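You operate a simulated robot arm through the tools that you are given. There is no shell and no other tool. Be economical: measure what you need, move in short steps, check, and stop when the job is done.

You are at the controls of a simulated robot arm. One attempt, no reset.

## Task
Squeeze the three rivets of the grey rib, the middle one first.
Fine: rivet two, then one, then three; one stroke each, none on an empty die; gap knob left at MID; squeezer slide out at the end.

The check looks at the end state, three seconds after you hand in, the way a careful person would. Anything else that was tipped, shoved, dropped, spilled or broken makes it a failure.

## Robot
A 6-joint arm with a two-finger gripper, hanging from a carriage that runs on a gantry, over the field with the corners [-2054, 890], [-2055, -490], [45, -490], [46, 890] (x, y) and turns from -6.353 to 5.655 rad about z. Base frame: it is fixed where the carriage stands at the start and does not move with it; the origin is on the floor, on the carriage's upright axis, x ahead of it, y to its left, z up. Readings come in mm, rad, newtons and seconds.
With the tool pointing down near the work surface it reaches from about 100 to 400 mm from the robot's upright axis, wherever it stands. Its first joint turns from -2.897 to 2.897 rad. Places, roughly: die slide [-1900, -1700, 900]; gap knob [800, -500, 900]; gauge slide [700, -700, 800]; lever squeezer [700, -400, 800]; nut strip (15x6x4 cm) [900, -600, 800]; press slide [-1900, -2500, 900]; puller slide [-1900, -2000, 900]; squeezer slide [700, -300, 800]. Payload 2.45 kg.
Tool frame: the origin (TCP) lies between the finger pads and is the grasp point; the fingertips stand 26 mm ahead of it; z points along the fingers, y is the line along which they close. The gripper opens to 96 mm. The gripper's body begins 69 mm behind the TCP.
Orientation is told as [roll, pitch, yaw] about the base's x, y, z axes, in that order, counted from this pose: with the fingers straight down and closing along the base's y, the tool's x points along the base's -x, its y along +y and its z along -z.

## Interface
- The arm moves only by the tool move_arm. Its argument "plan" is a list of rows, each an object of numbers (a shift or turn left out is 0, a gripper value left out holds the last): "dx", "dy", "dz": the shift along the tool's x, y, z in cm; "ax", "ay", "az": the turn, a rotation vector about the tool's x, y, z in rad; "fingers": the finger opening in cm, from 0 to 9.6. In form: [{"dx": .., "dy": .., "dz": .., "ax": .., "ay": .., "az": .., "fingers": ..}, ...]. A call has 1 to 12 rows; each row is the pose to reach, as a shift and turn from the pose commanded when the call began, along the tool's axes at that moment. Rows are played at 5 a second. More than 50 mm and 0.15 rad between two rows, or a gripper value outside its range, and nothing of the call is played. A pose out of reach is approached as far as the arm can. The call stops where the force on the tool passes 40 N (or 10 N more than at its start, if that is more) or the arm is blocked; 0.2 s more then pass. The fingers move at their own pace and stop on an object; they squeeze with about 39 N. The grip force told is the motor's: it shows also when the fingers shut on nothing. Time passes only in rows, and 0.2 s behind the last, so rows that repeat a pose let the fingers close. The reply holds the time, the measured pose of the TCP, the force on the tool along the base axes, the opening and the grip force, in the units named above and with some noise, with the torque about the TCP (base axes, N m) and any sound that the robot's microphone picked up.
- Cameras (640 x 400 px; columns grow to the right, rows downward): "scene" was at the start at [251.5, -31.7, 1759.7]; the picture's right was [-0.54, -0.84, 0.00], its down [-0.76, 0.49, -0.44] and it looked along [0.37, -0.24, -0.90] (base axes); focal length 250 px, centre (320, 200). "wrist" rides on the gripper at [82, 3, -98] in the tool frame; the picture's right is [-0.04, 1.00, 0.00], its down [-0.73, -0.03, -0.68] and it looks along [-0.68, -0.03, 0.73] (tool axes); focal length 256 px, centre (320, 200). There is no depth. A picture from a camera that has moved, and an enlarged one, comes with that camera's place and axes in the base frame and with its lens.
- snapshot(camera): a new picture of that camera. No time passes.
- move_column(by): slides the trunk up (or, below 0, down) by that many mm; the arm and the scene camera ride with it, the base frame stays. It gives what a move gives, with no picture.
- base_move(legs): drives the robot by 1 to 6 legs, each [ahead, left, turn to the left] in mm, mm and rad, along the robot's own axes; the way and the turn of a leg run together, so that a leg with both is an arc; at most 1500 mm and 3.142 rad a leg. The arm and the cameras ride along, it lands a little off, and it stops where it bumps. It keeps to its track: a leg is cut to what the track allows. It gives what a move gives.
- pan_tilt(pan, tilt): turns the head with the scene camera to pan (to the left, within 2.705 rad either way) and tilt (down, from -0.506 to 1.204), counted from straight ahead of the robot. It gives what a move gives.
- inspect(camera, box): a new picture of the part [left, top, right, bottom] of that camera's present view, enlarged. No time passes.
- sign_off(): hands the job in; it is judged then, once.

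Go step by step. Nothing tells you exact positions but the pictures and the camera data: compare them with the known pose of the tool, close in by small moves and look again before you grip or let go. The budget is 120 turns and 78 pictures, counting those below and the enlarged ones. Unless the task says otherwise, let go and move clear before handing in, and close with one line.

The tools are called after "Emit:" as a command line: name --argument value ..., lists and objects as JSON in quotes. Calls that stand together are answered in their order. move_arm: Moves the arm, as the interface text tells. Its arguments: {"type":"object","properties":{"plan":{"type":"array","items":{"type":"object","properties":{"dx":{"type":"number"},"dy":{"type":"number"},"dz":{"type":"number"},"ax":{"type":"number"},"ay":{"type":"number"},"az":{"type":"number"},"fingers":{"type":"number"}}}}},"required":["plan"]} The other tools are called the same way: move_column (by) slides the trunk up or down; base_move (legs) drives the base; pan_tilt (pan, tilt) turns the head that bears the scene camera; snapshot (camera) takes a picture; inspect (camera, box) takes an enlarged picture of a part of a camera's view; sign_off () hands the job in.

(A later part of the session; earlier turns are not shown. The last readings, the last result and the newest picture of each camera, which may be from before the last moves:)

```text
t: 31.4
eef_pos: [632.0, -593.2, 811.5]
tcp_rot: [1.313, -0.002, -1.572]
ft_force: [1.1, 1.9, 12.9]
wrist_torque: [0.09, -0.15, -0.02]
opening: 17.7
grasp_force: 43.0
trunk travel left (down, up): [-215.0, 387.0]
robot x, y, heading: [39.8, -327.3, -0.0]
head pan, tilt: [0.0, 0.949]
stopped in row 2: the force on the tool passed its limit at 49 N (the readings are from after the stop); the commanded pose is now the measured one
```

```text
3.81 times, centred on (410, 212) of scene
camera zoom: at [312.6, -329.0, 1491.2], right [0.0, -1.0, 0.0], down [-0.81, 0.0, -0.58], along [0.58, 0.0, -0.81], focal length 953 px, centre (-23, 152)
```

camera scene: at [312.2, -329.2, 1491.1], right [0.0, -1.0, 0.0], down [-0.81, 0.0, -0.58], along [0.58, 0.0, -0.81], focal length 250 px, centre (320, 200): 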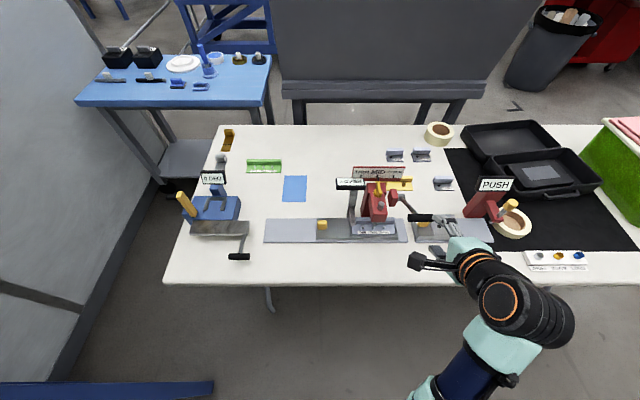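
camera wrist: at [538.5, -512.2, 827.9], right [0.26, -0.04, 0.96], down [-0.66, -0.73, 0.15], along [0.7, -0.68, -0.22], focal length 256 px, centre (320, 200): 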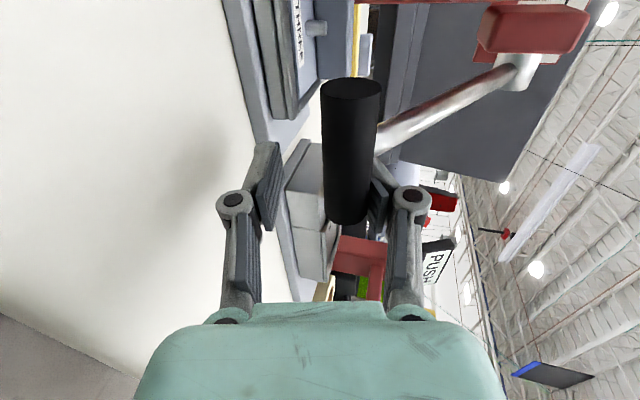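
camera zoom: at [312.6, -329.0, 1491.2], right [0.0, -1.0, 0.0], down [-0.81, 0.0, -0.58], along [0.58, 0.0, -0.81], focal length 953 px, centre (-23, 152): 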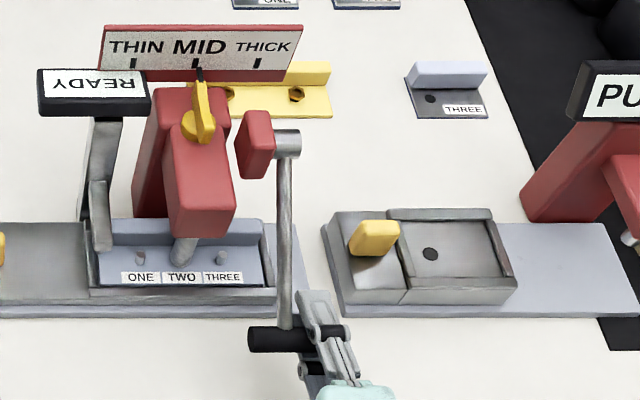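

Emit:
inspect --camera "scene" --box '[360, 195, 410, 235]'

Emit:
move_arm --plan '[{"dy": -0.18, "dz": 0.24}, {"dy": -0.36, "dz": 0.48}]'

Emit:
inspect --camera "scene" --box '[360, 195, 410, 235]'

```text
10.00 times, centred on (385, 215) of scene
camera zoom: at [312.6, -329.0, 1491.2], right [0.0, -1.0, 0.0], down [-0.81, 0.0, -0.58], along [0.58, 0.0, -0.81], focal length 2501 px, centre (-330, 50)
```

zoom: 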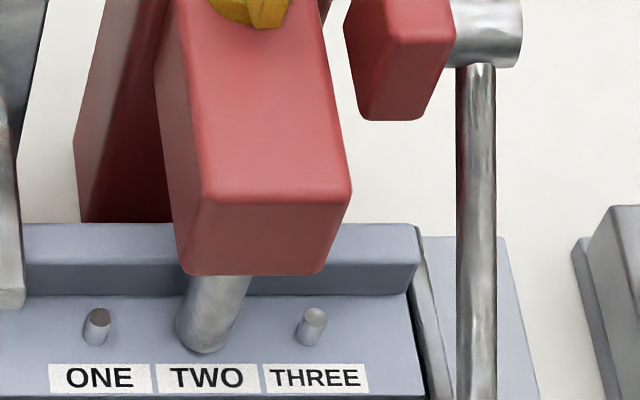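

```text
t: 31.9
eef_pos: [630.8, -593.5, 811.8]
tcp_rot: [1.318, -0.003, -1.57]
ft_force: [-12.5, 5.5, 13.0]
wrist_torque: [0.11, -0.03, -0.02]
opening: 17.8
grasp_force: 42.4
trunk travel left (down, up): [-215.0, 387.0]
robot x, y, heading: [37.9, -333.2, -0.001]
head pan, tilt: [0.0, 0.949]
stopped in row 2: the force on the tool passed its limit at 44 N (the readings are from after the stop); the commanded pose is now the measured one
```

```text
10.00 times, centred on (385, 215) of scene
camera zoom: at [310.7, -328.5, 1490.6], right [0.0, -1.0, 0.0], down [-0.81, 0.0, -0.58], along [0.58, 0.0, -0.81], focal length 2501 px, centre (-330, 50)
```

zoom: 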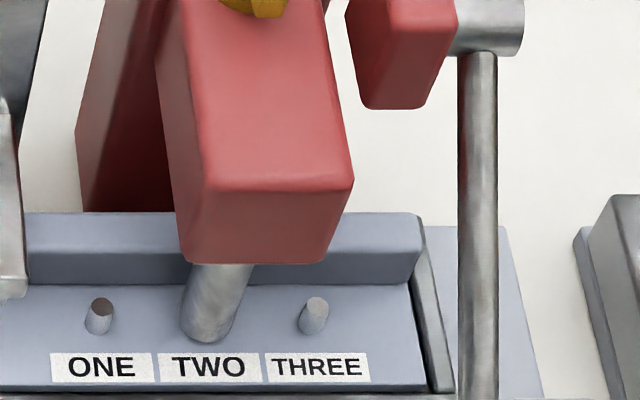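

The lever is at a hard stop and the ram has gone down well below the original rivet height, so TWO is squeezed. I'll loosen to a cage and raise the lever back up.

Emit:
move_arm --plan '[{"fingers": 2.8}, {"dy": 1.31, "dz": -1.5}, {"dy": 2.7, "dz": -2.7}, {"dy": 4.15, "dz": -3.7, "ax": 0.06}, {"dy": 5.3, "dz": -4.26, "ax": 0.12}, {"dy": 6.6, "dz": -4.8, "ax": 0.17}, {"dy": 7.94, "dz": -5.25, "ax": 0.22}]'

Emit:
snapshot --camera "wrist"

Emit:
inspect --camera "scene" --box '[340, 160, 480, 265]'

```text
t: 33.5
eef_pos: [603.0, -593.4, 901.2]
tcp_rot: [1.097, -0.001, -1.572]
ft_force: [2.0, -0.1, 0.6]
wrist_torque: [0.03, 0.05, -0.01]
opening: 28.8
grasp_force: 1.0
trunk travel left (down, up): [-215.0, 387.0]
robot x, y, heading: [38.1, -329.7, -0.008]
head pan, tilt: [0.0, 0.949]
```

```text
35 pictures are left
camera wrist: at [517.5, -511.7, 948.9], right [0.46, -0.04, 0.89], down [-0.62, -0.73, 0.29], along [0.64, -0.68, -0.36], focal length 256 px, centre (320, 200)
```

wrist: 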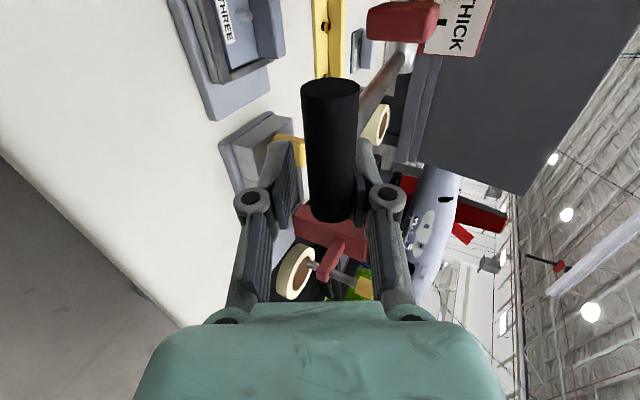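

```text
3.81 times, centred on (410, 212) of scene
camera zoom: at [312.0, -329.0, 1491.2], right [0.0, -1.0, 0.0], down [-0.81, 0.0, -0.58], along [0.58, 0.0, -0.81], focal length 953 px, centre (-23, 152)
```

zoom: 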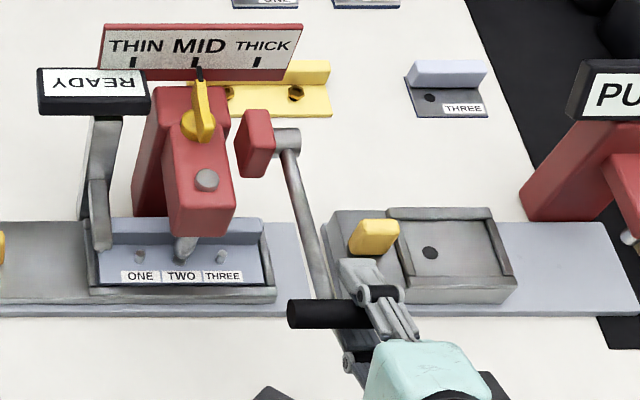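

The cage carries the lever up fine. Next I raise it to its original upright stop.

Emit:
move_arm --plan '[{"dy": 1.5, "dz": -0.9, "ax": 0.04}, {"dy": 3.0, "dz": -1.7, "ax": 0.08}, {"dy": 4.6, "dz": -1.85, "ax": 0.12}, {"dy": 6.15, "dz": -1.9, "ax": 0.17}, {"dy": 7.6, "dz": -1.6, "ax": 0.2}, {"dy": 8.9, "dz": -1.4, "ax": 0.2}, {"dy": 9.4, "dz": -1.3, "ax": 0.2}]'

Emit:
inspect --camera "scene" --box '[340, 160, 480, 265]'

Emit:
snapshot --camera "wrist"

```text
t: 35.1
eef_pos: [630.2, -594.2, 989.0]
tcp_rot: [0.892, -0.004, -1.573]
ft_force: [-0.2, -5.1, -11.0]
wrist_torque: [-0.13, -0.18, 0.1]
opening: 33.9
grasp_force: 4.0
trunk travel left (down, up): [-215.0, 387.0]
robot x, y, heading: [45.4, -332.9, -0.008]
head pan, tilt: [0.0, 0.949]
```

```text
3.81 times, centred on (410, 212) of scene
camera zoom: at [311.1, -329.4, 1490.6], right [0.0, -1.0, 0.0], down [-0.81, 0.0, -0.58], along [0.58, 0.0, -0.81], focal length 953 px, centre (-23, 152)
```

zoom: 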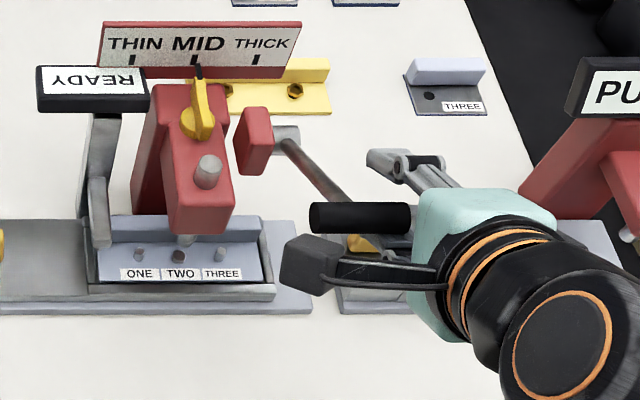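

```text
32 pictures are left
camera wrist: at [556.8, -513.0, 1053.8], right [0.63, -0.04, 0.78], down [-0.55, -0.73, 0.4], along [0.55, -0.68, -0.48], focal length 256 px, centre (320, 200)
```

wrist: 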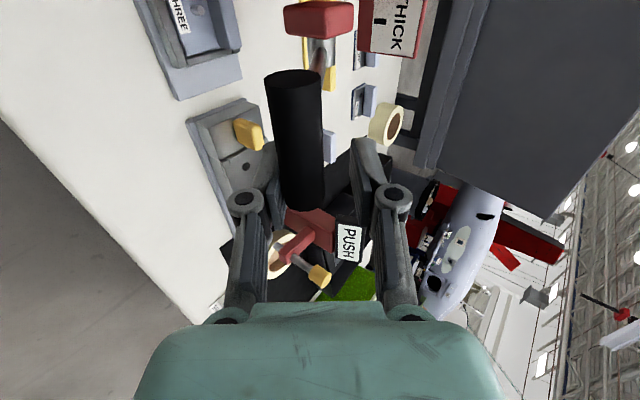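

The lever is back at its top stop. I'll back off and check rivet TWO.

Emit:
move_arm --plan '[{"dy": -0.6}, {"dy": -0.6, "fingers": 6}, {"dy": -0.6, "fingers": 6}, {"dy": -0.6, "dz": -4}, {"dy": -0.6, "dz": -8}]'

Emit:
inspect --camera "scene" --box '[350, 190, 410, 235]'

Emit:
move_arm --plan '[{"dx": 2, "az": -0.143}, {"dx": 4, "az": -0.286}, {"dx": 6, "az": -0.428}, {"dx": 8, "az": -0.571}, {"dx": 10, "az": -0.714}, {"dx": 12, "az": -0.857}, {"dx": 14, "az": -1.0}, {"dx": 16, "az": -1.142}, {"dx": 18, "az": -1.285}, {"dx": 21, "az": -1.428}, {"dx": 25.3, "az": -1.571}]'

```text
t: 36.3
eef_pos: [564.7, -594.1, 1034.4]
tcp_rot: [0.897, -0.002, -1.57]
ft_force: [-0.1, 0.0, 1.2]
wrist_torque: [-0.02, -0.01, 0.01]
opening: 60.1
grasp_force: 0.0
trunk travel left (down, up): [-215.0, 387.0]
robot x, y, heading: [43.4, -334.6, -0.003]
head pan, tilt: [0.0, 0.949]
```

```text
8.89 times, centred on (380, 212) of scene
camera zoom: at [311.6, -328.9, 1491.1], right [0.0, -1.0, 0.0], down [-0.81, 0.0, -0.58], along [0.58, 0.0, -0.81], focal length 2223 px, centre (-213, 89)
```

zoom: 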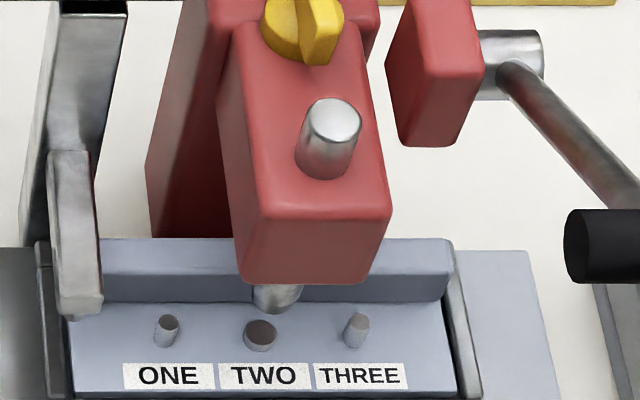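

```text
t: 38.7
eef_pos: [565.2, -337.0, 1033.6]
tcp_rot: [-0.006, -0.899, 0.008]
ft_force: [-0.3, 0.0, 0.0]
wrist_torque: [0.04, -0.03, 0.03]
opening: 60.1
grasp_force: 0.0
trunk travel left (down, up): [-215.0, 387.0]
robot x, y, heading: [41.1, -330.3, -0.002]
head pan, tilt: [0.0, 0.949]
```

TWO is flattened. I'm returning to the knob to bring rivet ONE under the ram.

Emit:
move_arm --plan '[{"dx": 1.4, "dz": 4.1, "ay": 0.1}, {"dx": 2.75, "dz": 8.2, "ay": 0.2}, {"dx": 4.1, "dz": 12.3, "ay": 0.3}, {"dx": 5.5, "dy": -0.3, "dz": 16.4, "ay": 0.3}]'

Emit:
snapshot --camera "wrist"

```text
t: 39.7
eef_pos: [660.8, -341.1, 891.7]
tcp_rot: [-0.004, -0.596, 0.0]
ft_force: [0.1, -0.8, 0.4]
wrist_torque: [-0.05, -0.02, 0.02]
opening: 60.2
grasp_force: 0.0
trunk travel left (down, up): [-215.0, 387.0]
robot x, y, heading: [34.1, -331.6, -0.001]
head pan, tilt: [0.0, 0.949]
```

```text
30 pictures are left
camera wrist: at [538.9, -338.1, 927.3], right [0.03, 1.0, 0.02], down [0.23, -0.03, 0.97], along [0.97, -0.03, -0.23], focal length 256 px, centre (320, 200)
```

wrist: 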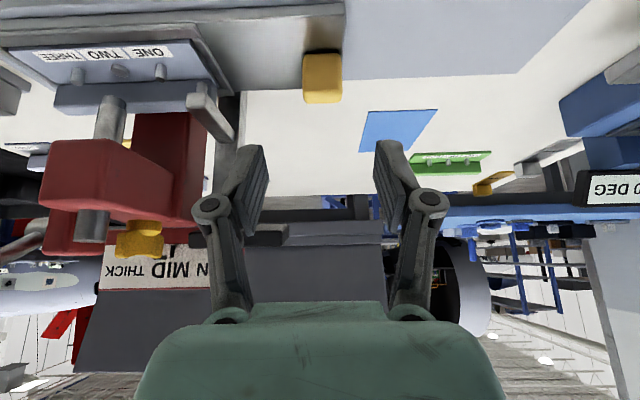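

Emit:
move_arm --plan '[{"dx": 0.15, "dz": 4.0}, {"dx": 0.3, "dz": 8.0}, {"dx": 0.44, "dz": 11.2}, {"dx": 0.44, "dz": 11.2, "fingers": 2}, {"dx": 0.44, "dz": 11.2}, {"dx": 0.44, "dz": 11.2}]'

Emit:
move_arm --plan '[{"dy": -0.6}, {"dy": -1.3}, {"dy": -2.0}, {"dy": -2.7}, {"dy": -3.3}, {"dy": -3.3}]'

Emit:
inspect --camera "scene" --box '[350, 180, 410, 230]'

```text
t: 41.1
eef_pos: [720.1, -340.9, 796.7]
tcp_rot: [-0.002, -0.6, 0.002]
ft_force: [1.6, 4.0, -1.6]
wrist_torque: [0.17, -1.24, 0.12]
opening: 31.4
grasp_force: 45.3
trunk travel left (down, up): [-215.0, 387.0]
robot x, y, heading: [43.5, -331.1, -0.001]
head pan, tilt: [0.0, 0.949]
```

```text
t: 42.5
eef_pos: [720.1, -374.5, 795.9]
tcp_rot: [-0.001, -0.598, 0.002]
ft_force: [-9.0, 4.1, 16.2]
wrist_torque: [0.34, 1.05, 0.09]
opening: 31.5
grasp_force: 44.9
trunk travel left (down, up): [-215.0, 387.0]
robot x, y, heading: [40.2, -328.7, -0.004]
head pan, tilt: [0.0, 0.949]
```

```text
8.00 times, centred on (380, 205) of scene
camera zoom: at [311.4, -328.2, 1491.3], right [0.0, -1.0, 0.0], down [-0.81, 0.0, -0.58], along [0.58, 0.0, -0.81], focal length 2001 px, centre (-160, 160)
```

zoom: 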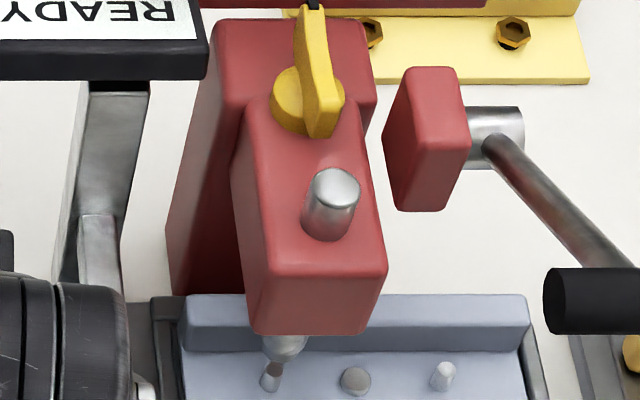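

ONE looks aligned with the ram. I'll release and verify with the same wrist view as before.

Emit:
move_arm --plan '[{"fingers": 6}, {"fingers": 6}, {"dz": -4}, {"dz": -8}, {"dz": -11}, {"dy": -4.8, "dz": -11}, {"dy": -9.6, "dz": -11}]'

Emit:
inspect --camera "wrist" --box '[210, 40, 350, 140]'

```text
t: 44.1
eef_pos: [657.5, -471.3, 886.2]
tcp_rot: [-0.005, -0.598, 0.002]
ft_force: [0.4, 0.9, 0.6]
wrist_torque: [0.01, -0.01, 0.01]
opening: 60.2
grasp_force: 0.0
trunk travel left (down, up): [-215.0, 387.0]
robot x, y, heading: [37.2, -328.1, -0.005]
head pan, tilt: [0.0, 0.949]
```

```text
4.00 times, centred on (280, 90) of wrist
camera zoom: at [534.7, -468.0, 921.1], right [0.03, 1.0, 0.02], down [0.22, -0.03, 0.97], along [0.97, -0.03, -0.23], focal length 1024 px, centre (480, 640)
```

zoom: 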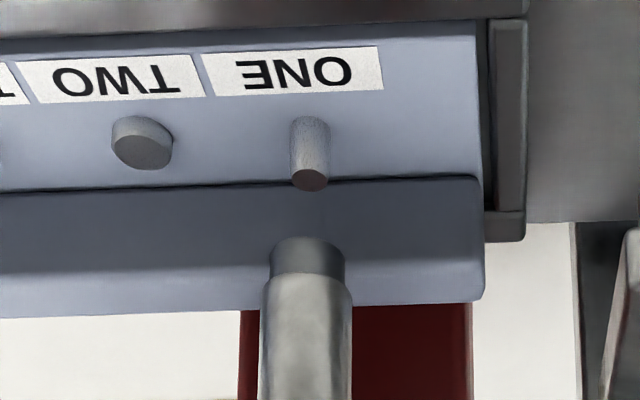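

ONE is aligned. I'm heading back to the lever along the same route.

Emit:
move_arm --plan '[{"dx": 0.2, "dz": -4.1}, {"dx": 0.4, "dz": -8.2, "ay": -0.1}, {"dx": 0.6, "dz": -12.3, "ay": -0.2}, {"dx": 0.9, "dz": -16.4, "ay": -0.3}]'

Emit:
move_arm --plan '[{"dy": -1, "az": 0.143}, {"dy": -2, "az": 0.286}, {"dy": -3, "az": 0.428}, {"dy": -4, "az": 0.571}, {"dy": -5, "az": 0.714}, {"dy": -6, "az": 0.857}, {"dy": -7, "az": 1.0}, {"dy": -8, "az": 1.142}, {"dy": -9, "az": 1.285}, {"dy": -10, "az": 1.428}, {"dy": -11.8, "az": 1.571}]'

```text
t: 45.1
eef_pos: [559.6, -471.5, 1016.4]
tcp_rot: [-0.004, -0.896, 0.001]
ft_force: [-0.5, 0.5, 0.0]
wrist_torque: [0.03, 0.03, -0.02]
opening: 60.0
grasp_force: 0.1
trunk travel left (down, up): [-215.0, 387.0]
robot x, y, heading: [37.0, -330.0, -0.004]
head pan, tilt: [0.0, 0.949]
```

```text
t: 47.5
eef_pos: [556.7, -591.4, 1016.5]
tcp_rot: [0.899, 0.001, -1.573]
ft_force: [-0.6, -0.5, 0.5]
wrist_torque: [-0.01, 0.02, 0.0]
opening: 59.7
grasp_force: 0.1
trunk travel left (down, up): [-215.0, 387.0]
robot x, y, heading: [38.9, -334.7, -0.001]
head pan, tilt: [0.0, 0.949]
```

Emit:
move_arm --plan '[{"dx": 0.1, "dy": 1.8}, {"dx": 0.1, "dy": 1.8, "dz": 3.4}, {"dx": 0.1, "dy": 1.8, "dz": 6.5}, {"dx": 0.1, "dy": 1.8, "dz": 6.5, "fingers": 2.8}, {"dx": 0.1, "dy": 1.8, "dz": 6.5}, {"dx": 0.1, "dy": 1.8, "dz": 6.5}]'

Emit:
snapshot --camera "wrist"

```text
t: 48.9
eef_pos: [621.5, -588.1, 989.8]
tcp_rot: [0.897, -0.001, -1.571]
ft_force: [-0.9, -0.6, -0.3]
wrist_torque: [-0.02, 0.03, 0.01]
opening: 28.1
grasp_force: 0.0
trunk travel left (down, up): [-215.0, 387.0]
robot x, y, heading: [39.1, -328.8, 0.002]
head pan, tilt: [0.0, 0.949]
```

```text
27 pictures are left
camera wrist: at [546.5, -507.8, 1053.9], right [0.62, -0.04, 0.78], down [-0.55, -0.73, 0.4], along [0.56, -0.68, -0.48], focal length 256 px, centre (320, 200)
```

wrist: 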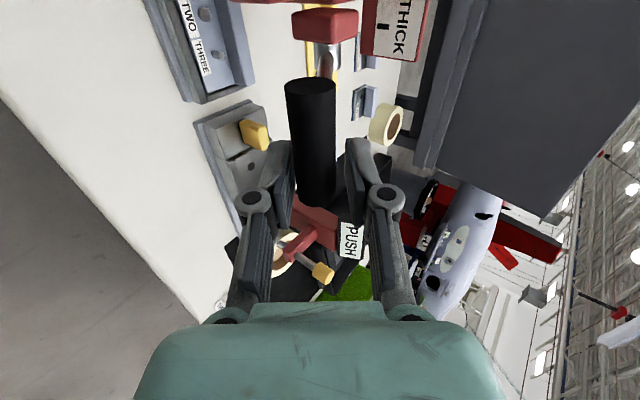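

The bar is caged. I'll repeat the same downstroke.

Emit:
move_arm --plan '[{"dy": -0.8}, {"dy": -1.64, "dz": 0.0}, {"dy": -2.4, "dz": 0.1}, {"dy": -3.3, "dz": 0.2}]'

Emit:
move_arm --plan '[{"dy": -1.0, "dz": 0.3}, {"dy": -2.1, "dz": 0.6, "ax": -0.05}, {"dy": -3.1, "dz": 0.92, "ax": -0.1}, {"dy": -4.0, "dz": 1.45, "ax": -0.13}, {"dy": -4.9, "dz": 1.95, "ax": -0.17}, {"dy": -5.8, "dz": 2.45, "ax": -0.2}]'

Emit:
move_arm --plan '[{"dy": -0.9, "dz": 0.55, "ax": -0.03}, {"dy": -1.8, "dz": 1.15, "ax": -0.07}, {"dy": -2.7, "dz": 1.72, "ax": -0.1}, {"dy": -3.4, "dz": 2.4, "ax": -0.13}, {"dy": -4.15, "dz": 3.1, "ax": -0.17}, {"dy": -4.9, "dz": 3.84, "ax": -0.2}]'

Emit:
snapshot --camera "wrist"

```text
t: 49.9
eef_pos: [599.9, -590.9, 962.5]
tcp_rot: [0.896, -0.001, -1.571]
ft_force: [0.1, 0.1, 0.1]
wrist_torque: [0.01, 0.01, 0.03]
opening: 28.3
grasp_force: 0.3
trunk travel left (down, up): [-215.0, 387.0]
robot x, y, heading: [36.0, -329.8, -0.0]
head pan, tilt: [0.0, 0.949]
```

```text
t: 51.3
eef_pos: [583.5, -590.4, 903.6]
tcp_rot: [1.098, -0.002, -1.57]
ft_force: [1.7, 0.3, 0.6]
wrist_torque: [0.0, 0.03, 0.0]
opening: 28.9
grasp_force: 1.2
trunk travel left (down, up): [-215.0, 387.0]
robot x, y, heading: [36.9, -332.0, 0.001]
head pan, tilt: [0.0, 0.949]
```

```text
t: 52.7
eef_pos: [596.2, -591.0, 841.8]
tcp_rot: [1.298, -0.003, -1.574]
ft_force: [2.1, -1.5, 2.6]
wrist_torque: [0.06, 0.02, -0.1]
opening: 30.0
grasp_force: 1.5
trunk travel left (down, up): [-215.0, 387.0]
robot x, y, heading: [37.6, -331.0, 0.001]
head pan, tilt: [0.0, 0.949]
```

```text
26 pictures are left
camera wrist: at [503.0, -509.2, 872.1], right [0.27, -0.04, 0.96], down [-0.66, -0.73, 0.16], along [0.7, -0.68, -0.22], focal length 256 px, centre (320, 200)
```

wrist: 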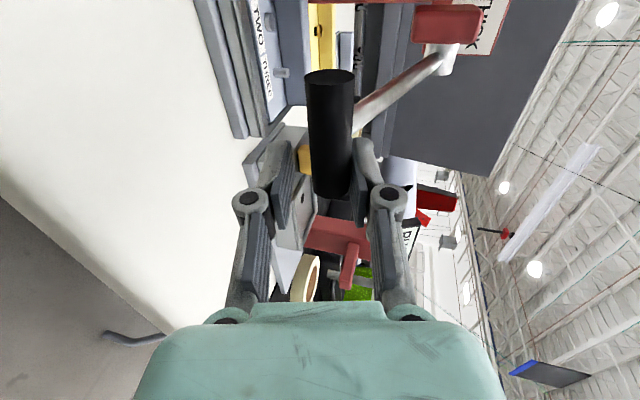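

Emit:
move_arm --plan '[{"dy": -0.65, "dz": 0.75}, {"dy": -1.3, "dz": 1.5}, {"dy": -1.8, "dz": 2.0}, {"dy": -1.8, "dz": 2.0, "fingers": 0.8}, {"dy": -1.8, "dz": 2.0}, {"dy": -1.8, "dz": 2.0}]'

Emit:
move_arm --plan '[{"dy": -0.4, "dz": 0.5}, {"dy": -0.8, "dz": 1.0}, {"dy": -1.2, "dz": 1.6}, {"dy": -1.6, "dz": 2.2}, {"dy": -2.0, "dz": 2.8}]'

Emit:
inspect --camera "scene" --box '[360, 195, 410, 235]'

```text
t: 54.1
eef_pos: [613.3, -589.8, 820.4]
tcp_rot: [1.3, -0.002, -1.57]
ft_force: [7.2, 2.8, 7.2]
wrist_torque: [0.1, -0.15, 0.02]
opening: 18.7
grasp_force: 44.0
trunk travel left (down, up): [-215.0, 387.0]
robot x, y, heading: [41.8, -330.2, -0.004]
head pan, tilt: [0.0, 0.949]
```

```text
t: 54.7
eef_pos: [616.0, -591.1, 815.7]
tcp_rot: [1.307, -0.004, -1.57]
ft_force: [-12.9, 6.0, 14.5]
wrist_torque: [0.14, -0.12, 0.02]
opening: 18.3
grasp_force: 44.4
trunk travel left (down, up): [-215.0, 387.0]
robot x, y, heading: [38.5, -327.2, 0.001]
head pan, tilt: [0.0, 0.949]
stopped in row 2: the force on the tool passed its limit at 49 N (the readings are from after the stop); the commanded pose is now the measured one
```

```text
10.00 times, centred on (385, 215) of scene
camera zoom: at [310.3, -328.4, 1490.8], right [0.0, -1.0, 0.0], down [-0.81, 0.0, -0.58], along [0.58, 0.0, -0.81], focal length 2501 px, centre (-330, 50)
```

zoom: 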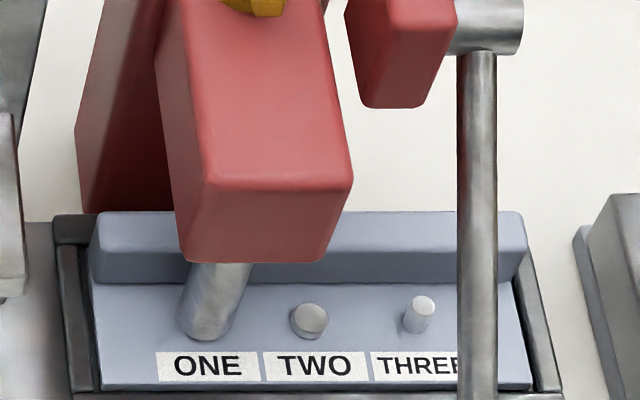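

The ram is down to the same final depth as for TWO, so ONE is squeezed. Raising the lever.

Emit:
move_arm --plan '[{"fingers": 2.8}, {"dy": 1.31, "dz": -1.5}, {"dy": 2.7, "dz": -2.7}, {"dy": 4.15, "dz": -3.7, "ax": 0.06}, {"dy": 5.3, "dz": -4.26, "ax": 0.12}, {"dy": 6.6, "dz": -4.8, "ax": 0.17}, {"dy": 7.94, "dz": -5.25, "ax": 0.22}]'

Emit:
move_arm --plan '[{"dy": 1.5, "dz": -0.45, "ax": 0.04}, {"dy": 3.0, "dz": -0.88, "ax": 0.08}, {"dy": 4.6, "dz": -1.05, "ax": 0.12}, {"dy": 6.15, "dz": -1.14, "ax": 0.17}, {"dy": 7.6, "dz": -0.9, "ax": 0.2}, {"dy": 8.7, "dz": -0.65, "ax": 0.2}, {"dy": 9.2, "dz": -0.6, "ax": 0.2}]'

Emit:
snapshot --camera "wrist"

Emit:
inspect --camera "scene" --box '[340, 160, 480, 265]'

```text
t: 56.3
eef_pos: [586.7, -590.9, 906.3]
tcp_rot: [1.087, -0.001, -1.572]
ft_force: [2.5, -1.2, 1.0]
wrist_torque: [0.0, 0.03, -0.01]
opening: 28.7
grasp_force: 0.7
trunk travel left (down, up): [-215.0, 387.0]
robot x, y, heading: [41.3, -333.2, -0.002]
head pan, tilt: [0.0, 0.949]
```

```text
t: 57.9
eef_pos: [625.8, -588.7, 989.0]
tcp_rot: [0.885, -0.003, -1.572]
ft_force: [0.9, 0.5, 0.4]
wrist_torque: [0.0, 0.0, 0.01]
opening: 28.2
grasp_force: 0.0
trunk travel left (down, up): [-215.0, 387.0]
robot x, y, heading: [40.7, -327.7, -0.008]
head pan, tilt: [0.0, 0.949]
```

```text
24 pictures are left
camera wrist: at [552.5, -509.0, 1053.7], right [0.63, -0.04, 0.77], down [-0.54, -0.73, 0.41], along [0.55, -0.68, -0.48], focal length 256 px, centre (320, 200)
```

wrist: 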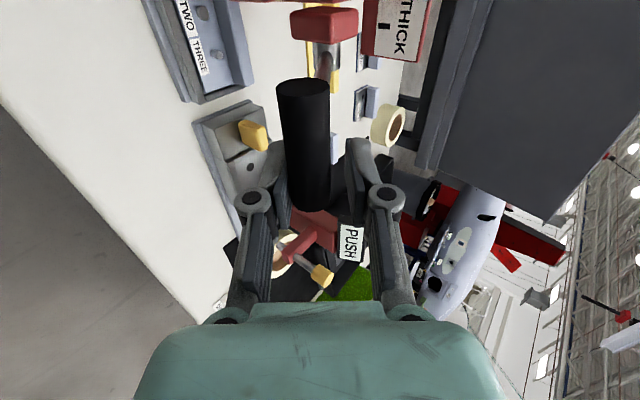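

```text
3.81 times, centred on (410, 212) of scene
camera zoom: at [311.4, -328.8, 1491.1], right [0.0, -1.0, 0.0], down [-0.81, 0.0, -0.58], along [0.58, 0.0, -0.81], focal length 953 px, centre (-23, 152)
```

zoom: 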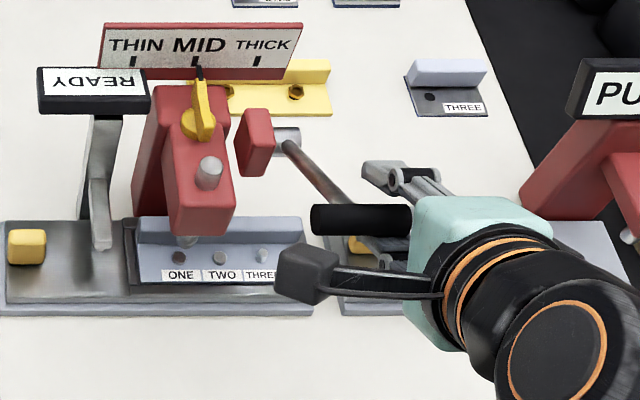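

The lever is at the top again. I'm backing out and returning to the knob at y≈-374.

Emit:
move_arm --plan '[{"fingers": 6}, {"fingers": 6}, {"dz": -4}, {"dz": -8}]'

Emit:
move_arm --plan '[{"dx": 2, "az": -0.143}, {"dx": 4, "az": -0.286}, {"dx": 6, "az": -0.428}, {"dx": 8, "az": -0.571}, {"dx": 10, "az": -0.714}, {"dx": 12, "az": -0.857}, {"dx": 14, "az": -1.0}, {"dx": 16, "az": -1.142}, {"dx": 18, "az": -1.285}, {"dx": 20, "az": -1.428}, {"dx": 21.4, "az": -1.571}]'

```text
t: 58.9
eef_pos: [563.8, -592.1, 1039.8]
tcp_rot: [0.883, -0.002, -1.571]
ft_force: [0.0, 0.0, -0.3]
wrist_torque: [-0.02, 0.0, 0.02]
opening: 60.2
grasp_force: 0.0
trunk travel left (down, up): [-215.0, 387.0]
robot x, y, heading: [40.8, -329.1, 0.0]
head pan, tilt: [0.0, 0.949]
```

```text
t: 61.3
eef_pos: [563.3, -377.9, 1041.1]
tcp_rot: [-0.006, -0.884, 0.006]
ft_force: [1.1, 0.8, 0.5]
wrist_torque: [-0.02, 0.0, 0.01]
opening: 59.9
grasp_force: 0.0
trunk travel left (down, up): [-215.0, 387.0]
robot x, y, heading: [39.3, -328.0, -0.005]
head pan, tilt: [0.0, 0.949]
```

Emit:
move_arm --plan '[{"dx": 1.4, "dz": 4.3, "ay": 0.1}, {"dx": 2.8, "dy": 0.1, "dz": 8.5, "ay": 0.2}, {"dx": 4.1, "dy": 0.2, "dz": 12.8, "ay": 0.284}, {"dx": 5.5, "dy": 0.35, "dz": 17.1, "ay": 0.284}]'

Emit:
snapshot --camera "wrist"

```text
t: 62.3
eef_pos: [660.1, -373.3, 889.8]
tcp_rot: [-0.004, -0.602, 0.0]
ft_force: [0.4, -0.2, 0.2]
wrist_torque: [-0.01, 0.04, 0.02]
opening: 59.8
grasp_force: 0.1
trunk travel left (down, up): [-215.0, 387.0]
robot x, y, heading: [37.6, -329.5, -0.002]
head pan, tilt: [0.0, 0.949]
```

```text
22 pictures are left
camera wrist: at [538.6, -370.3, 925.5], right [0.03, 1.0, 0.02], down [0.22, -0.03, 0.97], along [0.97, -0.03, -0.22], focal length 256 px, centre (320, 200)
```

wrist: 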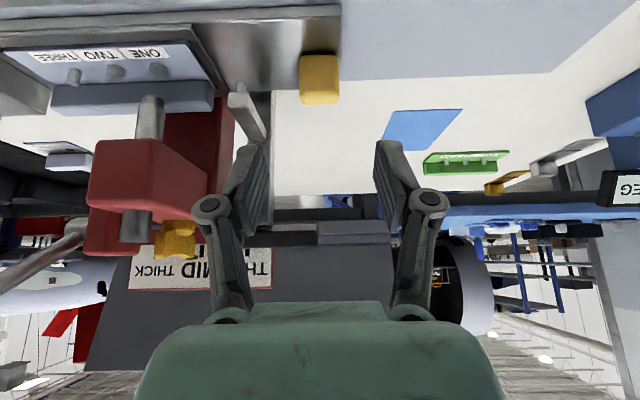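

Emit:
move_arm --plan '[{"dx": 0.1, "dy": -0.1, "dz": 4.0, "fingers": 5}, {"dx": 0.2, "dy": -0.1, "dz": 8.0}, {"dx": 0.3, "dy": -0.1, "dz": 11.1}, {"dx": 0.3, "dy": -0.1, "dz": 11.1, "fingers": 2}, {"dx": 0.3, "dy": -0.1, "dz": 11.1}, {"dx": 0.3, "dy": -0.1, "dz": 11.1}]'

```text
t: 63.7
eef_pos: [724.6, -374.5, 797.6]
tcp_rot: [-0.002, -0.602, 0.001]
ft_force: [3.0, 2.5, -0.1]
wrist_torque: [0.05, -1.06, 0.15]
opening: 31.6
grasp_force: 44.9
trunk travel left (down, up): [-215.0, 387.0]
robot x, y, heading: [38.9, -329.1, -0.001]
head pan, tilt: [0.0, 0.949]
```

Gripped. I'll slide back +67 mm to bring THREE under the ram.

Emit:
move_arm --plan '[{"dy": 0.6}, {"dy": 1.6}, {"dy": 2.8}, {"dy": 4.0}, {"dy": 5.2}, {"dy": 6.2}, {"dy": 6.7}, {"dy": 6.7}]'

Emit:
move_arm --plan '[{"fingers": 6}, {"fingers": 6}, {"dz": -4}, {"dz": -8}, {"dz": -11}, {"dy": -5, "dz": -11}, {"dy": -10, "dz": -11}, {"dy": -15, "dz": -11}, {"dy": -16.3, "dz": -11}]'

Emit:
inspect --camera "wrist" --box '[210, 40, 350, 140]'

```text
t: 65.5
eef_pos: [724.0, -307.5, 798.5]
tcp_rot: [-0.004, -0.605, 0.0]
ft_force: [15.8, 0.3, -8.5]
wrist_torque: [-0.05, 0.0, -0.1]
opening: 31.8
grasp_force: 44.8
trunk travel left (down, up): [-215.0, 387.0]
robot x, y, heading: [40.5, -331.2, -0.002]
head pan, tilt: [0.0, 0.949]
```

```text
t: 67.5
eef_pos: [657.1, -472.6, 888.1]
tcp_rot: [-0.002, -0.601, 0.004]
ft_force: [0.3, 0.0, -0.5]
wrist_torque: [-0.02, -0.03, 0.0]
opening: 59.9
grasp_force: 0.0
trunk travel left (down, up): [-215.0, 387.0]
robot x, y, heading: [39.8, -329.1, -0.007]
head pan, tilt: [0.0, 0.949]
```

```text
4.00 times, centred on (280, 90) of wrist
camera zoom: at [534.5, -470.3, 923.7], right [0.03, 1.0, 0.02], down [0.22, -0.03, 0.98], along [0.97, -0.03, -0.22], focal length 1024 px, centre (480, 640)
```

zoom: 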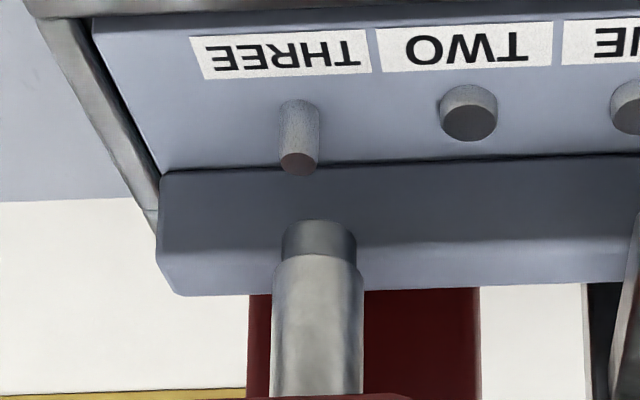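

THREE is about 4–5 mm short of the ram toward +y, so the slide probably slipped a bit. I'll go back, regrip and nudge it.

Emit:
move_arm --plan '[{"dy": 5}, {"dy": 10}, {"dy": 15}, {"dy": 16.3}]'

Emit:
snapshot --camera "wrist"

```text
t: 68.5
eef_pos: [661.9, -309.3, 888.2]
tcp_rot: [-0.003, -0.601, 0.001]
ft_force: [-0.1, 0.6, 0.1]
wrist_torque: [-0.01, 0.01, 0.01]
opening: 59.9
grasp_force: 0.0
trunk travel left (down, up): [-215.0, 387.0]
robot x, y, heading: [37.2, -327.4, -0.002]
head pan, tilt: [0.0, 0.949]
```

```text
20 pictures are left
camera wrist: at [538.6, -306.0, 922.4], right [0.03, 1.0, 0.02], down [0.22, -0.03, 0.97], along [0.97, -0.03, -0.22], focal length 256 px, centre (320, 200)
```

wrist: 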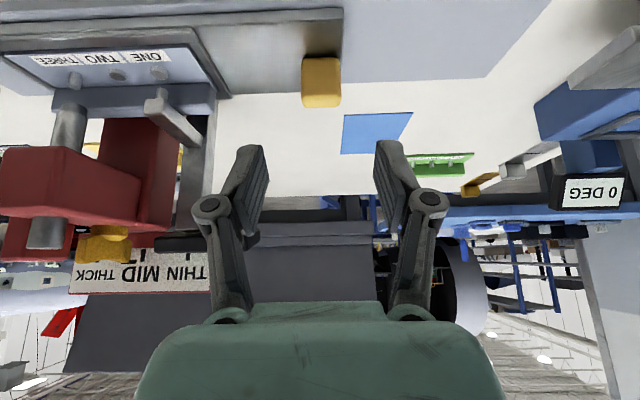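

Emit:
move_arm --plan '[{"dx": 0.1, "dz": 4.0}, {"dx": 0.2, "dz": 8.0}, {"dx": 0.2, "dz": 11.0}, {"dx": 0.2, "dz": 11.0, "fingers": 2}, {"dx": 0.2, "dz": 11.0}, {"dx": 0.2, "dz": 11.0}]'

Emit:
inspect --camera "scene" --box '[350, 180, 410, 230]'

```text
t: 69.9
eef_pos: [723.2, -306.5, 793.4]
tcp_rot: [-0.002, -0.602, 0.003]
ft_force: [3.4, 2.1, -3.0]
wrist_torque: [0.0, -1.22, -0.01]
opening: 31.9
grasp_force: 45.2
trunk travel left (down, up): [-215.0, 387.0]
robot x, y, heading: [38.8, -327.9, -0.002]
head pan, tilt: [0.0, 0.949]
```

```text
8.00 times, centred on (380, 205) of scene
camera zoom: at [311.6, -328.7, 1491.2], right [0.0, -1.0, 0.0], down [-0.81, 0.0, -0.58], along [0.58, 0.0, -0.81], focal length 2001 px, centre (-160, 160)
```

zoom: 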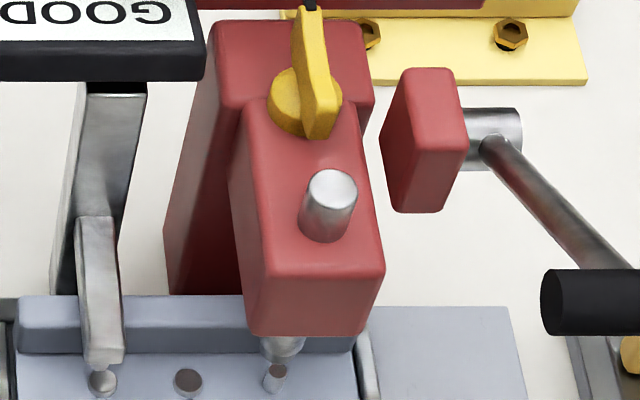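

The sign now reads GOOD, so that post is a gauge reading rivet ONE. THREE still needs about 2 mm toward +y, so I'll nudge it and verify.

Emit:
move_arm --plan '[{"dy": 0.1}, {"dy": 0.2}, {"dy": 0.2}]'

Emit:
move_arm --plan '[{"fingers": 6}, {"fingers": 6}, {"dz": -4}, {"dz": -8}, {"dz": -11}, {"dy": -5, "dz": -11}, {"dy": -10, "dz": -11}, {"dy": -15, "dz": -11}, {"dy": -16.5, "dz": -11}]'

Emit:
inspect --camera "wrist" --box '[210, 40, 350, 140]'

```text
t: 70.7
eef_pos: [722.0, -304.9, 792.2]
tcp_rot: [-0.004, -0.601, 0.002]
ft_force: [25.8, 1.1, -28.4]
wrist_torque: [0.07, -0.59, -0.03]
opening: 31.6
grasp_force: 45.2
trunk travel left (down, up): [-215.0, 387.0]
robot x, y, heading: [40.0, -327.9, -0.003]
head pan, tilt: [0.0, 0.949]
```

```text
t: 72.7
eef_pos: [656.6, -473.6, 884.3]
tcp_rot: [-0.003, -0.602, 0.001]
ft_force: [-0.1, -1.2, 0.7]
wrist_torque: [0.03, 0.03, 0.02]
opening: 60.0
grasp_force: 0.0
trunk travel left (down, up): [-215.0, 387.0]
robot x, y, heading: [38.1, -330.5, 0.003]
head pan, tilt: [0.0, 0.949]
```

```text
4.00 times, centred on (280, 90) of wrist
camera zoom: at [533.8, -470.8, 919.3], right [0.03, 1.0, 0.02], down [0.22, -0.03, 0.97], along [0.97, -0.03, -0.22], focal length 1024 px, centre (480, 640)
```

zoom: 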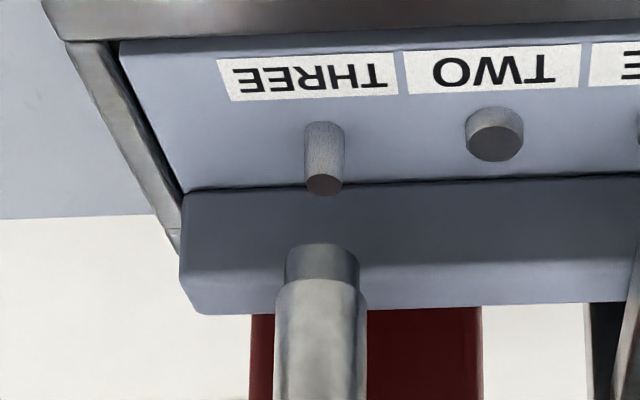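

THREE is aligned. Now the lever again.

Emit:
move_arm --plan '[{"dx": 0.2, "dz": -4.1}, {"dx": 0.4, "dz": -8.2, "ay": -0.1}, {"dx": 0.6, "dz": -12.3, "ay": -0.2}, {"dx": 0.9, "dz": -16.4, "ay": -0.3}]'

Emit:
move_arm --plan '[{"dy": -1, "az": 0.143}, {"dy": -2, "az": 0.286}, {"dy": -3, "az": 0.428}, {"dy": -4, "az": 0.571}, {"dy": -5, "az": 0.714}, {"dy": -6, "az": 0.857}, {"dy": -7, "az": 1.0}, {"dy": -8, "az": 1.142}, {"dy": -9, "az": 1.285}, {"dy": -10, "az": 1.428}, {"dy": -11.6, "az": 1.571}]'

```text
t: 73.7
eef_pos: [558.6, -471.9, 1016.2]
tcp_rot: [-0.003, -0.901, 0.004]
ft_force: [0.8, -0.3, -0.3]
wrist_torque: [-0.02, 0.05, -0.02]
opening: 60.3
grasp_force: 0.0
trunk travel left (down, up): [-215.0, 387.0]
robot x, y, heading: [39.7, -330.7, 0.002]
head pan, tilt: [0.0, 0.949]
```

```text
t: 76.1
eef_pos: [559.6, -586.2, 1014.3]
tcp_rot: [0.904, 0.0, -1.573]
ft_force: [0.1, 0.5, 0.2]
wrist_torque: [-0.03, 0.0, 0.01]
opening: 60.1
grasp_force: 0.1
trunk travel left (down, up): [-215.0, 387.0]
robot x, y, heading: [41.0, -335.5, -0.006]
head pan, tilt: [0.0, 0.949]
```

Emit:
move_arm --plan '[{"dx": -0.25, "dy": 1.85}, {"dx": -0.25, "dy": 1.85, "dz": 3.4}, {"dx": -0.25, "dy": 1.85, "dz": 6.4}, {"dx": -0.25, "dy": 1.85, "dz": 6.4, "fingers": 2.8}, {"dx": -0.25, "dy": 1.85, "dz": 6.4}, {"dx": -0.25, "dy": 1.85, "dz": 6.4}]'

Emit:
snapshot --camera "wrist"

```text
t: 77.5
eef_pos: [619.7, -589.0, 989.1]
tcp_rot: [0.901, -0.003, -1.572]
ft_force: [-0.2, 0.4, -0.2]
wrist_torque: [0.0, -0.02, -0.03]
opening: 28.1
grasp_force: 0.1
trunk travel left (down, up): [-215.0, 387.0]
robot x, y, heading: [37.5, -328.4, -0.003]
head pan, tilt: [0.0, 0.949]
```

```text
17 pictures are left
camera wrist: at [544.8, -507.5, 1052.9], right [0.62, -0.04, 0.78], down [-0.55, -0.73, 0.4], along [0.56, -0.68, -0.47], focal length 256 px, centre (320, 200)
```

wrist: 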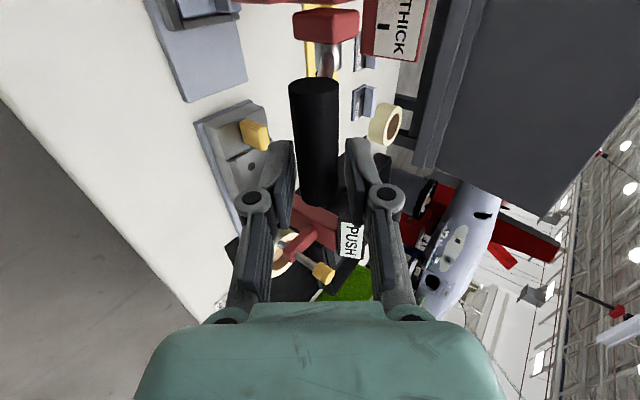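

Caged again, so I'll run the same downstroke.

Emit:
move_arm --plan '[{"dy": -0.8}, {"dy": -1.64, "dz": 0.0}, {"dy": -2.4, "dz": 0.1}, {"dy": -3.3, "dz": 0.2}]'

Emit:
move_arm --plan '[{"dy": -1.0, "dz": 0.3}, {"dy": -2.1, "dz": 0.6, "ax": -0.05}, {"dy": -3.1, "dz": 0.92, "ax": -0.1}, {"dy": -4.0, "dz": 1.45, "ax": -0.13}, {"dy": -4.9, "dz": 1.95, "ax": -0.17}, {"dy": -5.8, "dz": 2.45, "ax": -0.2}]'

Emit:
move_arm --plan '[{"dy": -0.9, "dz": 0.55, "ax": -0.03}, {"dy": -1.8, "dz": 1.15, "ax": -0.07}, {"dy": -2.7, "dz": 1.72, "ax": -0.1}, {"dy": -3.4, "dz": 2.4, "ax": -0.13}, {"dy": -4.15, "dz": 3.1, "ax": -0.17}, {"dy": -4.9, "dz": 3.84, "ax": -0.2}]'

Emit:
inspect --camera "scene" --box '[340, 160, 480, 265]'

```text
t: 78.5
eef_pos: [599.8, -586.0, 963.9]
tcp_rot: [0.904, -0.001, -1.57]
ft_force: [0.3, -0.4, 0.5]
wrist_torque: [0.04, 0.03, 0.01]
opening: 28.2
grasp_force: 0.3
trunk travel left (down, up): [-215.0, 387.0]
robot x, y, heading: [39.1, -333.1, -0.005]
head pan, tilt: [0.0, 0.949]
```

```text
t: 79.9
eef_pos: [585.7, -588.4, 901.6]
tcp_rot: [1.104, -0.003, -1.572]
ft_force: [0.5, 1.1, 0.4]
wrist_torque: [0.03, -0.03, 0.01]
opening: 28.7
grasp_force: 0.5
trunk travel left (down, up): [-215.0, 387.0]
robot x, y, heading: [39.0, -324.9, 0.003]
head pan, tilt: [0.0, 0.949]
```

```text
t: 81.3
eef_pos: [596.0, -587.5, 842.1]
tcp_rot: [1.301, -0.001, -1.57]
ft_force: [2.7, 0.7, 3.2]
wrist_torque: [-0.01, 0.02, -0.03]
opening: 30.1
grasp_force: 1.9
trunk travel left (down, up): [-215.0, 387.0]
robot x, y, heading: [38.3, -328.2, -0.007]
head pan, tilt: [0.0, 0.949]
```

```text
3.81 times, centred on (410, 212) of scene
camera zoom: at [311.9, -328.9, 1491.3], right [0.0, -1.0, 0.0], down [-0.81, 0.0, -0.58], along [0.58, 0.0, -0.81], focal length 953 px, centre (-23, 152)
```

zoom: 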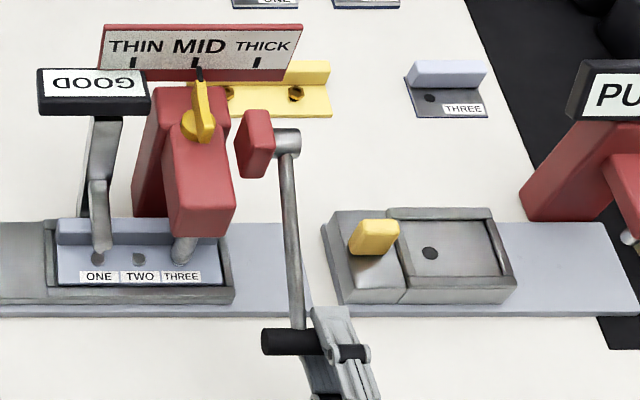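

Emit:
move_arm --plan '[{"dy": -0.65, "dz": 0.75}, {"dy": -1.3, "dz": 1.5}, {"dy": -1.8, "dz": 2.0}, {"dy": -1.8, "dz": 2.0, "fingers": 0.8}, {"dy": -1.8, "dz": 2.0}, {"dy": -1.8, "dz": 2.0}]'

Emit:
move_arm --plan '[{"dy": -0.4, "dz": 0.5}, {"dy": -0.8, "dz": 1.0}, {"dy": -1.2, "dz": 1.6}, {"dy": -1.6, "dz": 2.2}, {"dy": -2.0, "dz": 2.8}]'

Emit:
inspect --camera "scene" --box '[360, 195, 410, 235]'

```text
t: 82.7
eef_pos: [612.5, -590.1, 821.2]
tcp_rot: [1.304, -0.003, -1.572]
ft_force: [7.7, 0.2, 9.4]
wrist_torque: [0.12, -0.21, -0.04]
opening: 18.5
grasp_force: 44.5
trunk travel left (down, up): [-215.0, 387.0]
robot x, y, heading: [38.3, -329.6, -0.003]
head pan, tilt: [0.0, 0.949]
```

```text
t: 83.3
eef_pos: [615.7, -590.2, 814.5]
tcp_rot: [1.313, -0.004, -1.57]
ft_force: [-12.8, 3.1, 14.0]
wrist_torque: [0.2, -0.08, 0.13]
opening: 18.3
grasp_force: 43.8
trunk travel left (down, up): [-215.0, 387.0]
robot x, y, heading: [40.4, -328.6, -0.002]
head pan, tilt: [0.0, 0.949]
stopped in row 2: the force on the tool passed its limit at 50 N (the readings are from after the stop); the commanded pose is now the measured one
```

```text
10.00 times, centred on (385, 215) of scene
camera zoom: at [309.9, -328.8, 1490.8], right [0.0, -1.0, 0.0], down [-0.81, 0.0, -0.58], along [0.58, 0.0, -0.81], focal length 2501 px, centre (-330, 50)
```

zoom: 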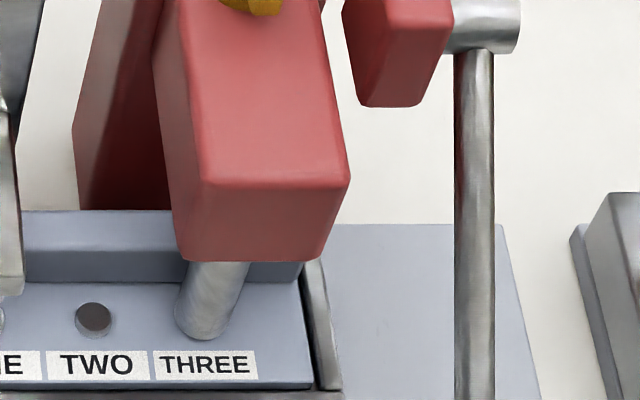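

Full depth again, so THREE is squeezed. Raising the lever and backing out.

Emit:
move_arm --plan '[{"fingers": 2.8}, {"dy": 1.31, "dz": -1.5}, {"dy": 2.7, "dz": -2.7}, {"dy": 4.15, "dz": -3.7, "ax": 0.06}, {"dy": 5.3, "dz": -4.26, "ax": 0.12}, {"dy": 6.6, "dz": -4.8, "ax": 0.17}, {"dy": 7.94, "dz": -5.25, "ax": 0.22}]'

Emit:
move_arm --plan '[{"dy": 1.5, "dz": -0.45, "ax": 0.04}, {"dy": 3.0, "dz": -0.88, "ax": 0.08}, {"dy": 4.6, "dz": -1.05, "ax": 0.12}, {"dy": 6.15, "dz": -1.14, "ax": 0.17}, {"dy": 7.6, "dz": -0.9, "ax": 0.2}, {"dy": 8.7, "dz": -0.65, "ax": 0.2}, {"dy": 9.2, "dz": -0.6, "ax": 0.2}]'

Emit:
move_arm --plan '[{"fingers": 6}, {"fingers": 6}, {"dz": -4}, {"dz": -8}]'

Emit:
inspect --camera "scene" --box '[340, 160, 480, 265]'

```text
t: 84.9
eef_pos: [589.7, -590.2, 906.0]
tcp_rot: [1.09, -0.003, -1.57]
ft_force: [1.5, -0.7, 0.4]
wrist_torque: [0.02, -0.01, -0.06]
opening: 29.2
grasp_force: 0.8
trunk travel left (down, up): [-215.0, 387.0]
robot x, y, heading: [35.2, -331.7, -0.001]
head pan, tilt: [0.0, 0.949]
```

```text
t: 86.5
eef_pos: [623.8, -590.3, 989.3]
tcp_rot: [0.891, -0.005, -1.57]
ft_force: [0.2, -1.1, 0.4]
wrist_torque: [-0.01, 0.03, 0.01]
opening: 28.1
grasp_force: 0.0
trunk travel left (down, up): [-215.0, 387.0]
robot x, y, heading: [36.0, -332.1, -0.004]
head pan, tilt: [0.0, 0.949]
```

```text
t: 87.5
eef_pos: [560.2, -590.0, 1039.7]
tcp_rot: [0.888, -0.004, -1.571]
ft_force: [0.0, 0.3, 0.3]
wrist_torque: [0.0, 0.04, 0.01]
opening: 60.0
grasp_force: 0.0
trunk travel left (down, up): [-215.0, 387.0]
robot x, y, heading: [39.3, -328.4, -0.001]
head pan, tilt: [0.0, 0.949]
```

```text
3.81 times, centred on (410, 212) of scene
camera zoom: at [310.9, -328.9, 1491.1], right [0.0, -1.0, 0.0], down [-0.81, 0.0, -0.58], along [0.58, 0.0, -0.81], focal length 953 px, centre (-23, 152)
```

zoom: 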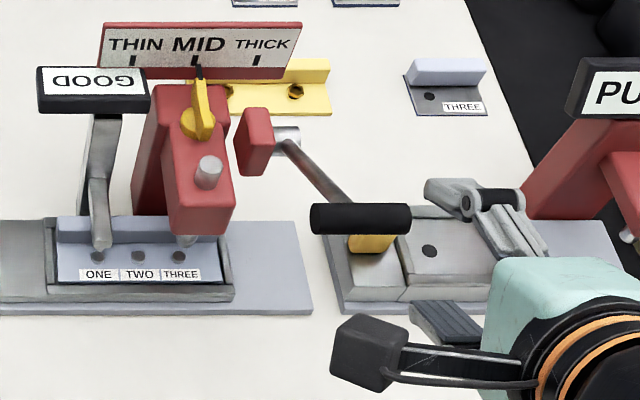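

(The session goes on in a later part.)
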